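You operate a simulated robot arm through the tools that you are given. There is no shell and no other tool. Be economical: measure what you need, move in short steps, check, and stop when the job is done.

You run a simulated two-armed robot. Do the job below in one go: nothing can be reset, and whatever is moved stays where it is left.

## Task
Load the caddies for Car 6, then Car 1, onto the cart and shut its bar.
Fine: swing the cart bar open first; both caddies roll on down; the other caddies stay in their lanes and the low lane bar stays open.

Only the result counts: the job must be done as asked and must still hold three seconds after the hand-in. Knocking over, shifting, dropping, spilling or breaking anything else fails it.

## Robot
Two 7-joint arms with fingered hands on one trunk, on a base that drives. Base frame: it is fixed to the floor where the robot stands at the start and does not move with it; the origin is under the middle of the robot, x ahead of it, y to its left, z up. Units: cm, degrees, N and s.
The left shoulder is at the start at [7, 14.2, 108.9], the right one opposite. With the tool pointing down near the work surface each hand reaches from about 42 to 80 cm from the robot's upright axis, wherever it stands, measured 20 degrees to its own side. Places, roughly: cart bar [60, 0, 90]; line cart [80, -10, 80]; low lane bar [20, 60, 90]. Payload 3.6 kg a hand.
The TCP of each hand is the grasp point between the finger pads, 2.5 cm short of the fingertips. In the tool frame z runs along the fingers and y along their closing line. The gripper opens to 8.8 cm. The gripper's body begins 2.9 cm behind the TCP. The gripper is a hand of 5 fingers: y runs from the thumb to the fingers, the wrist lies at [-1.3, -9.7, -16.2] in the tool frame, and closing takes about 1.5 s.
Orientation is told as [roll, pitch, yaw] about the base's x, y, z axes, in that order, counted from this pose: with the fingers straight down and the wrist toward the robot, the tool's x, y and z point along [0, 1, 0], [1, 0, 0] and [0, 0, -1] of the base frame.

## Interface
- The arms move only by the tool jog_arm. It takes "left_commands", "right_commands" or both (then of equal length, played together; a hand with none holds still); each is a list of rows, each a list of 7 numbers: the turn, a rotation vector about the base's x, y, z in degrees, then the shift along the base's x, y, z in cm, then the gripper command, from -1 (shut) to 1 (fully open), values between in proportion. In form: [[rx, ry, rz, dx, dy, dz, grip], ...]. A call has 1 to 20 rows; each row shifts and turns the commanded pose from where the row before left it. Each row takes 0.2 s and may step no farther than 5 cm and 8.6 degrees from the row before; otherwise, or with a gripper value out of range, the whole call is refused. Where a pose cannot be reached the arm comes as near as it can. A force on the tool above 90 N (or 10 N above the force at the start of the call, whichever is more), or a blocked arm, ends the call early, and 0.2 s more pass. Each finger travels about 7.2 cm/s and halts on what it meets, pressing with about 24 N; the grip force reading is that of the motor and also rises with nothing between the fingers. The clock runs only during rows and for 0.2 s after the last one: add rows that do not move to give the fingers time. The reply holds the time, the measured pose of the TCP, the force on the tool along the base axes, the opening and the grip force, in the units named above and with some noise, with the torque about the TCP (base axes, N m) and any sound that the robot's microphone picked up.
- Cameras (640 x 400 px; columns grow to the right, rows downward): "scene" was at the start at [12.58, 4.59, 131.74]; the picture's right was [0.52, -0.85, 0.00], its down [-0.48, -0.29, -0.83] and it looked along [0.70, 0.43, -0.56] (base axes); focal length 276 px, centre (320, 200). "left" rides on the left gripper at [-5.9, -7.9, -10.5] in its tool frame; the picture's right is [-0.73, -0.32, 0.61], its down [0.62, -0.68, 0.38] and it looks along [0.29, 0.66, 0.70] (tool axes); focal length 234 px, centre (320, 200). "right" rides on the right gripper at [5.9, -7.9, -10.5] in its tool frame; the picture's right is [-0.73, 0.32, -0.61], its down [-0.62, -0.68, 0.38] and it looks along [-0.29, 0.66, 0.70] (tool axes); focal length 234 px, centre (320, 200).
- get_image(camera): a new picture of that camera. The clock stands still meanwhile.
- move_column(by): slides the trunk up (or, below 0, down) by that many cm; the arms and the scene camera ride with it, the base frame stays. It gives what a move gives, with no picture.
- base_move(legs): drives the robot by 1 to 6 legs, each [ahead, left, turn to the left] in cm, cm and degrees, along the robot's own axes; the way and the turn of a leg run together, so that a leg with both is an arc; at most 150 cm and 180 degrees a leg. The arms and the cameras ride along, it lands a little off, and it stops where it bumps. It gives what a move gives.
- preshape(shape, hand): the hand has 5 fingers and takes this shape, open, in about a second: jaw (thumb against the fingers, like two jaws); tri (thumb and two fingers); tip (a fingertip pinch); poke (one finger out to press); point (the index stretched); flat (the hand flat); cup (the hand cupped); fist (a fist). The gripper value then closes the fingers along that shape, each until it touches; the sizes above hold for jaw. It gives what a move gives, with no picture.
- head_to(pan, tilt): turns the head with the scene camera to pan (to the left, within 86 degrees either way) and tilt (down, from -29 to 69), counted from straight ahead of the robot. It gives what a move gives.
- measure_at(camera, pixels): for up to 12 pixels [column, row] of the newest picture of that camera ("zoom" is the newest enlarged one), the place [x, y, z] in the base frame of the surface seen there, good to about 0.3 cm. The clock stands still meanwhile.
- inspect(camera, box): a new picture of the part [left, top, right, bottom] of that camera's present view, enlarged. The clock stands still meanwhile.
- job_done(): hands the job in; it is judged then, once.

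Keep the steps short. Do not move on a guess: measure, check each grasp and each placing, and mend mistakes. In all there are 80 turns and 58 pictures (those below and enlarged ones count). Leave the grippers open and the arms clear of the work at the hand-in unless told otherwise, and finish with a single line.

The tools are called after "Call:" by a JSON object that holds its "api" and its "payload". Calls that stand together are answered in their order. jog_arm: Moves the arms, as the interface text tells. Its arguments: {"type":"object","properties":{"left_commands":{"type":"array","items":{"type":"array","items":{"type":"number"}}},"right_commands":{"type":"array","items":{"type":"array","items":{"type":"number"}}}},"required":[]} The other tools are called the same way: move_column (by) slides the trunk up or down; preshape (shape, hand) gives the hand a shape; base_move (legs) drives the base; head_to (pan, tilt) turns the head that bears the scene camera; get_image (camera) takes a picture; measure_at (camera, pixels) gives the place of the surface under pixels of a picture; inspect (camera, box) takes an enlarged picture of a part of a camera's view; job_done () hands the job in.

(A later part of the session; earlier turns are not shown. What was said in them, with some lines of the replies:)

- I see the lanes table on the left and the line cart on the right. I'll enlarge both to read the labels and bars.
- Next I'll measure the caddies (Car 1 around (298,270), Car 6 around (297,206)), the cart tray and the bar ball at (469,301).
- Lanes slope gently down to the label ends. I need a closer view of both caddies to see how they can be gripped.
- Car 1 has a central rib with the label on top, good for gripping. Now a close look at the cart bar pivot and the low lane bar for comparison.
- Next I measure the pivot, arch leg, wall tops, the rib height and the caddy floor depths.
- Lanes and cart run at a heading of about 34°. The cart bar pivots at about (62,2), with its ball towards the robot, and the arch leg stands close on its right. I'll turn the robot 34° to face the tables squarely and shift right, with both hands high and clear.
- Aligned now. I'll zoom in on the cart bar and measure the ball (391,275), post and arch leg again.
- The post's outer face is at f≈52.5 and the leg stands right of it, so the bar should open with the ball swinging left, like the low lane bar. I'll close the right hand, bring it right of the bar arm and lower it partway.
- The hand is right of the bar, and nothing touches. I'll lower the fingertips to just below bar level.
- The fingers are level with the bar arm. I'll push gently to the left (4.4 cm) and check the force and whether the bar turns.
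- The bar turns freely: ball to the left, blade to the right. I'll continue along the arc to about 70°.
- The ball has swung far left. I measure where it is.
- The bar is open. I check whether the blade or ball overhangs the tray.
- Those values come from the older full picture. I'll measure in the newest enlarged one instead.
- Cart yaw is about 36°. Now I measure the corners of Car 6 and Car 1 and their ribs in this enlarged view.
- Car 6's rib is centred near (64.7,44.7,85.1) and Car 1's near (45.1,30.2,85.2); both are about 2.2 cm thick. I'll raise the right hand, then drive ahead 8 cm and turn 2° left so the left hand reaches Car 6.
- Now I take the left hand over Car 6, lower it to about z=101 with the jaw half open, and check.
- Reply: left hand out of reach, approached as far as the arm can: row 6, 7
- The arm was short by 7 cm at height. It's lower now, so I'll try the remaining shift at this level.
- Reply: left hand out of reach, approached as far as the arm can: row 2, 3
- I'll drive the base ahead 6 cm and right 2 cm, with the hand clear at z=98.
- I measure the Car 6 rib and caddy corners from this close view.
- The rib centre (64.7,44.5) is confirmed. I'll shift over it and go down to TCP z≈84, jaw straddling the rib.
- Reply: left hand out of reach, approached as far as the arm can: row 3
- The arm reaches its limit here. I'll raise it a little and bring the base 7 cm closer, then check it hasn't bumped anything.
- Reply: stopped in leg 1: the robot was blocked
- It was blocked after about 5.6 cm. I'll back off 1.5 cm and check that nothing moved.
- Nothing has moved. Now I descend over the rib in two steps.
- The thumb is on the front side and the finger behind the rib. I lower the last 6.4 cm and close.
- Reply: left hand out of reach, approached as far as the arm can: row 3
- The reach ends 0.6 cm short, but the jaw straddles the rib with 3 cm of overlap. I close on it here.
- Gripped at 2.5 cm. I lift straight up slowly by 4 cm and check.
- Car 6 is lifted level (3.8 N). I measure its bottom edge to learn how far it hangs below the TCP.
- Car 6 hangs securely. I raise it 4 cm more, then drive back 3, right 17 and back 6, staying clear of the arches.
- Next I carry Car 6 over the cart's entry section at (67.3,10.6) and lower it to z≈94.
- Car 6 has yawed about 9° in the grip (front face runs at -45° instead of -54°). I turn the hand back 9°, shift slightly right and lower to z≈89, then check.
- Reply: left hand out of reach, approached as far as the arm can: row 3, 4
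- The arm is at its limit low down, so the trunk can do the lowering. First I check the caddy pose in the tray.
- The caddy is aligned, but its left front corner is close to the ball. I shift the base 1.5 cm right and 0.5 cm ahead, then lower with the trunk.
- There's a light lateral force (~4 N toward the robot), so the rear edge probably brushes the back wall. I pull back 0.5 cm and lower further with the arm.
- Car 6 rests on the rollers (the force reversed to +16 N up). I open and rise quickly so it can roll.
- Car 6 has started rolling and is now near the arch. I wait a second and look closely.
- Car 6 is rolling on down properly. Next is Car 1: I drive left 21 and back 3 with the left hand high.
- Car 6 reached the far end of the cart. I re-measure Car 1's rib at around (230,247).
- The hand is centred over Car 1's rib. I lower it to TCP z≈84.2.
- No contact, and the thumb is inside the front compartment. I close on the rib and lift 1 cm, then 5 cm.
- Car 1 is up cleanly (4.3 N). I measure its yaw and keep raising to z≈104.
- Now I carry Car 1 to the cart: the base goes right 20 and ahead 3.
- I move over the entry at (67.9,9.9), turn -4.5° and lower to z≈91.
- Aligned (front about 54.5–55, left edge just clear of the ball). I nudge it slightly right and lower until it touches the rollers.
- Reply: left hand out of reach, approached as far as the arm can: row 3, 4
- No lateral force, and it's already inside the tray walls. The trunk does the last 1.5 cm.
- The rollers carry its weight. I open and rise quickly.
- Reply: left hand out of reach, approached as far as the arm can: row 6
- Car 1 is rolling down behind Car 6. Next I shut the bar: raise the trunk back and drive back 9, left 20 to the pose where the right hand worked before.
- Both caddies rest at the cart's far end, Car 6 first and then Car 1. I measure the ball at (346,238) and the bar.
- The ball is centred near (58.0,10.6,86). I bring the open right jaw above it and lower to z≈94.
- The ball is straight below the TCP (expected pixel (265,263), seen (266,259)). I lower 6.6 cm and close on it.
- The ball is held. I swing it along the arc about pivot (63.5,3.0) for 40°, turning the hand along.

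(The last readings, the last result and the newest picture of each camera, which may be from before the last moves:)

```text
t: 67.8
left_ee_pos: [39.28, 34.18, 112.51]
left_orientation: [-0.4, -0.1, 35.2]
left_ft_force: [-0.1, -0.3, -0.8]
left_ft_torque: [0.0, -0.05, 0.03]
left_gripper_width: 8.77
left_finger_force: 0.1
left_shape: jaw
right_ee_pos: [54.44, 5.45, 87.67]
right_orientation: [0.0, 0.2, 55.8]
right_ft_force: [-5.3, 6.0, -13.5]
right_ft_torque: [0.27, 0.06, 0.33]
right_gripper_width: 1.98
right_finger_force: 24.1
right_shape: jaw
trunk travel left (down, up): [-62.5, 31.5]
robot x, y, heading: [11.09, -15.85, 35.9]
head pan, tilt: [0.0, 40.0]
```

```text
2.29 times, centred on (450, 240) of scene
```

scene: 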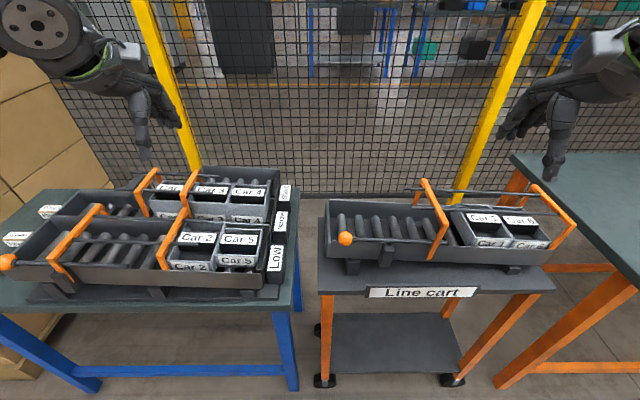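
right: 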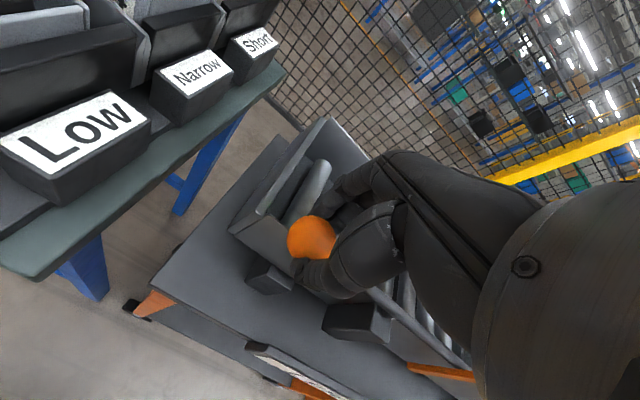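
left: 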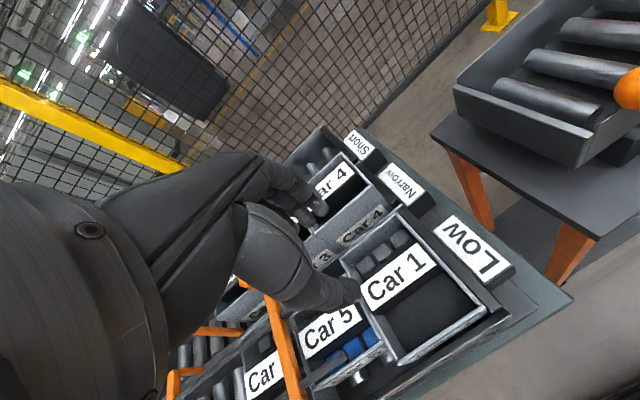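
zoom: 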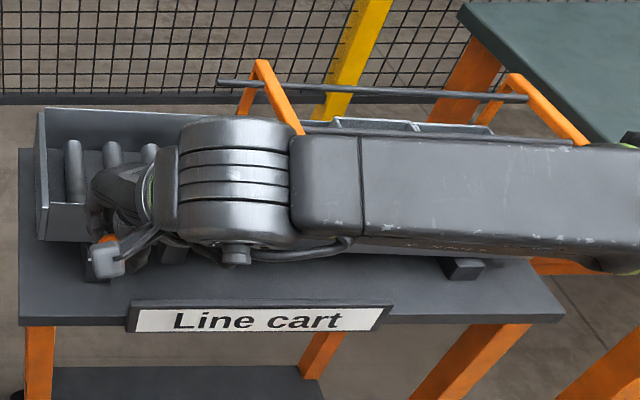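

The bar follows. At 40° I let go, rise, turn the hand back, close the fingers and place them behind (left of) the bar arm to push the rest.

Call:
{"api": "jog_arm", "payload": {"right_commands": [[0, 0, 0, 0, 0, 0, 0], [0, 0, 0, 0, 0, 0, 0.8], [0, 0, 0, 0, 0, 0, 1], [0, 0, 0, 0, 0, 0, 1], [0, 0, 0, 0, 0, 4, 1], [0, 0, 0, 0, 0, 4, 1], [0, 0, -6.6, 1, 0.72, 0, 0], [0, 0, -6.6, 1, 0.72, 0, -1], [0, 0, -6.7, 1, 0.72, 0, -1], [0, 0, 0, 0, 0, 0, -1], [0, 0, 0, 0, 0, 0, -1]]}}

Call:
{"api": "get_image", "payload": {"camera": "right"}}

```text
t: 70.2
left_ee_pos: [39.11, 33.89, 112.78]
left_orientation: [-0.2, -0.1, 35.2]
left_ft_force: [1.4, -0.6, 0.1]
left_ft_torque: [0.02, -0.06, 0.01]
left_gripper_width: 8.75
left_finger_force: 0.1
left_shape: jaw
right_ee_pos: [57.34, 7.58, 95.81]
right_orientation: [0.0, 0.1, 36.0]
right_ft_force: [-1.0, -0.4, -0.4]
right_ft_torque: [0.0, -0.01, 0.01]
right_gripper_width: 0.0
right_finger_force: 24.2
right_shape: jaw
trunk travel left (down, up): [-62.5, 31.5]
robot x, y, heading: [11.27, -16.17, 35.6]
head pan, tilt: [0.0, 40.0]
```

```text
3 pictures are left
```

right: 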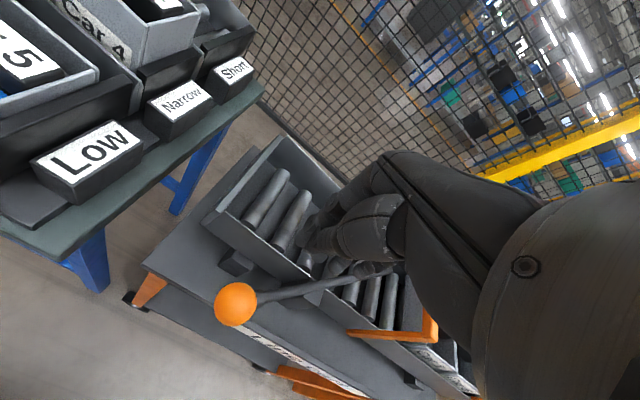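

The bar stays about half-shut. I measure the ball (235,304) and arm points.

Call:
{"api": "measure_at", "payload": {"camera": "right", "pixels": [[235, 304], [280, 295], [320, 287], [350, 280], [240, 262], [275, 235]]}}

```text
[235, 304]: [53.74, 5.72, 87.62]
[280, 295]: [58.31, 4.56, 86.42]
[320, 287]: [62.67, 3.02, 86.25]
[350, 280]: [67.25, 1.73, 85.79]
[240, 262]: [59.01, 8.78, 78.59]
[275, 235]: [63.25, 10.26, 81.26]
```

The finger is 2.6 cm behind the arm. I lower to bar level and push along the arc toward closed, slowly.

Call:
{"api": "jog_arm", "payload": {"right_commands": [[0, 0, 0, 0, 0, -3.5, -1], [0, 0, 0, 0, 0, -3, -1], [0, 0, 0, 0, 0, -2.9, -1], [0, 0, 0, 0.33, -0.48, 0, -1], [0, 0, 0, 0.33, -0.49, 0, -1], [0, 0, 0, -0.27, -0.5, 0, -1], [0, 0, 0, -0.27, -0.51, 0, -1], [0, 0, 0, -0.18, -0.54, 0, -1], [0, 0, 0, -0.18, -0.55, 0, -1], [0, 0, 0, -0.08, -0.56, 0, -1], [0, 0, 0, -0.09, -0.57, 0, -1], [0, 0, 0, 0.02, -0.57, 0, -1], [0, 0, 0, 0.02, -0.58, 0, -1], [0, 0, 0, 0.07, -0.42, 0, -1], [0, 0, 0, 0.08, -0.43, 0, -1], [0, 0, 0, 0, 0, 0, -1]]}}

Call:
{"api": "get_image", "payload": {"camera": "right"}}

```text
t: 73.6
left_ee_pos: [38.4, 34.91, 112.47]
left_orientation: [-0.9, -0.1, 35.4]
left_ft_force: [0.6, 0.4, 0.7]
left_ft_torque: [0.04, 0.03, -0.03]
left_gripper_width: 8.78
left_finger_force: 0.0
left_shape: jaw
right_ee_pos: [56.32, 2.15, 86.41]
right_orientation: [-0.2, 0.1, 36.4]
right_ft_force: [-33.0, 50.6, -4.5]
right_ft_torque: [0.41, 0.3, 0.69]
right_gripper_width: 0.0
right_finger_force: 23.5
right_shape: jaw
trunk travel left (down, up): [-62.5, 31.5]
robot x, y, heading: [11.15, -16.04, 35.8]
head pan, tilt: [0.0, 40.0]
```

```text
2 pictures are left
```

right: 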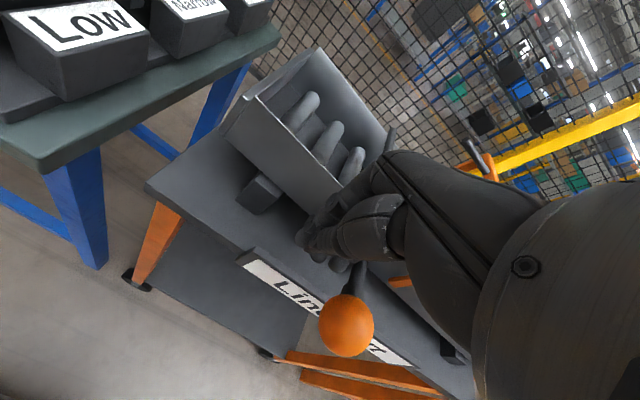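

There's 60 N of resistance, so the bar has probably reached its closed stop. I back the hand off right away and measure the ball (347,325) and blade tip.

Call:
{"api": "measure_at", "payload": {"camera": "right", "pixels": [[347, 325], [360, 280], [391, 135], [388, 145], [280, 90], [230, 115]]}}

Call:
{"api": "jog_arm", "payload": {"right_commands": [[0, 0, 0, -0.6, 0.8, 0, -1], [0, 0, 0, -1.2, 1.6, 0, -1], [0, 0, 0, -0.8, 0.5, 4, -1], [0, 0, 0, 0, 0, 4.5, -1], [0, 0, 0, 0, 0, 4.5, 0], [0, 0, 0, 0, 0, 4.5, 1], [0, 0, 0, 0, 0, 4.5, 1], [0, 0, 0, -3, -2, 3, 1], [0, 0, 0, 0, 0, 0, 1]]}}

```text
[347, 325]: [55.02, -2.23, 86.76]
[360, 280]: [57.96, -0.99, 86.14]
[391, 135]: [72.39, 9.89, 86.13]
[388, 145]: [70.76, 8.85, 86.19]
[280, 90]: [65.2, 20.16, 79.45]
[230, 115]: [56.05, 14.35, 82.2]
```

```text
t: 75.6
left_ee_pos: [39.28, 34.06, 112.76]
left_orientation: [-0.4, -0.1, 35.2]
left_ft_force: [0.7, 0.2, -0.4]
left_ft_torque: [-0.01, 0.04, 0.0]
left_gripper_width: 8.78
left_finger_force: 0.1
left_shape: jaw
right_ee_pos: [51.75, 2.18, 111.51]
right_orientation: [0.0, 0.1, 35.9]
right_ft_force: [0.3, -0.2, -0.1]
right_ft_torque: [0.0, 0.03, 0.02]
right_gripper_width: 8.75
right_finger_force: 0.1
right_shape: jaw
trunk travel left (down, up): [-62.5, 31.5]
robot x, y, heading: [11.04, -15.77, 36.0]
head pan, tilt: [0.0, 40.0]
```

The ball at (55.0,-2.2) and tip at (72.4,9.9) match the original shut position. A final look at the whole scene.

Call:
{"api": "get_image", "payload": {"camera": "scene"}}

Call:
{"api": "measure_at", "payload": {"camera": "scene", "pixels": [[328, 202], [8, 262], [395, 282], [380, 220]]}}

```text
1 pictures are left
```

scene: 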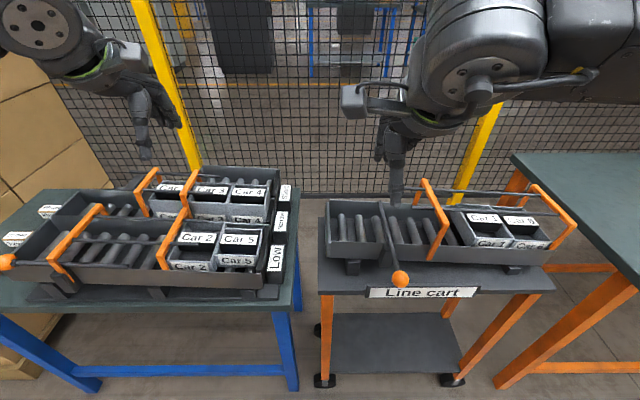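

```text
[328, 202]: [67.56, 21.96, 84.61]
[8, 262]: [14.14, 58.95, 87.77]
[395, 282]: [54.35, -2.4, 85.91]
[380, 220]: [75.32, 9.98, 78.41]
```

The bar is shut across the cart with Car 6 and Car 1 behind it. The other caddies are in their lanes, the low lane bar is open, and both hands are open and high. Handing in.

Call:
{"api": "job_done", "payload": {}}

```text
The job is handed in.
```

Car 6, then Car 1, are loaded on the line cart and its bar is shut; the other caddies are still in their lanes (Car 5 and Car 2 rolled down into Car 1's place) and the low lane bar is still open.
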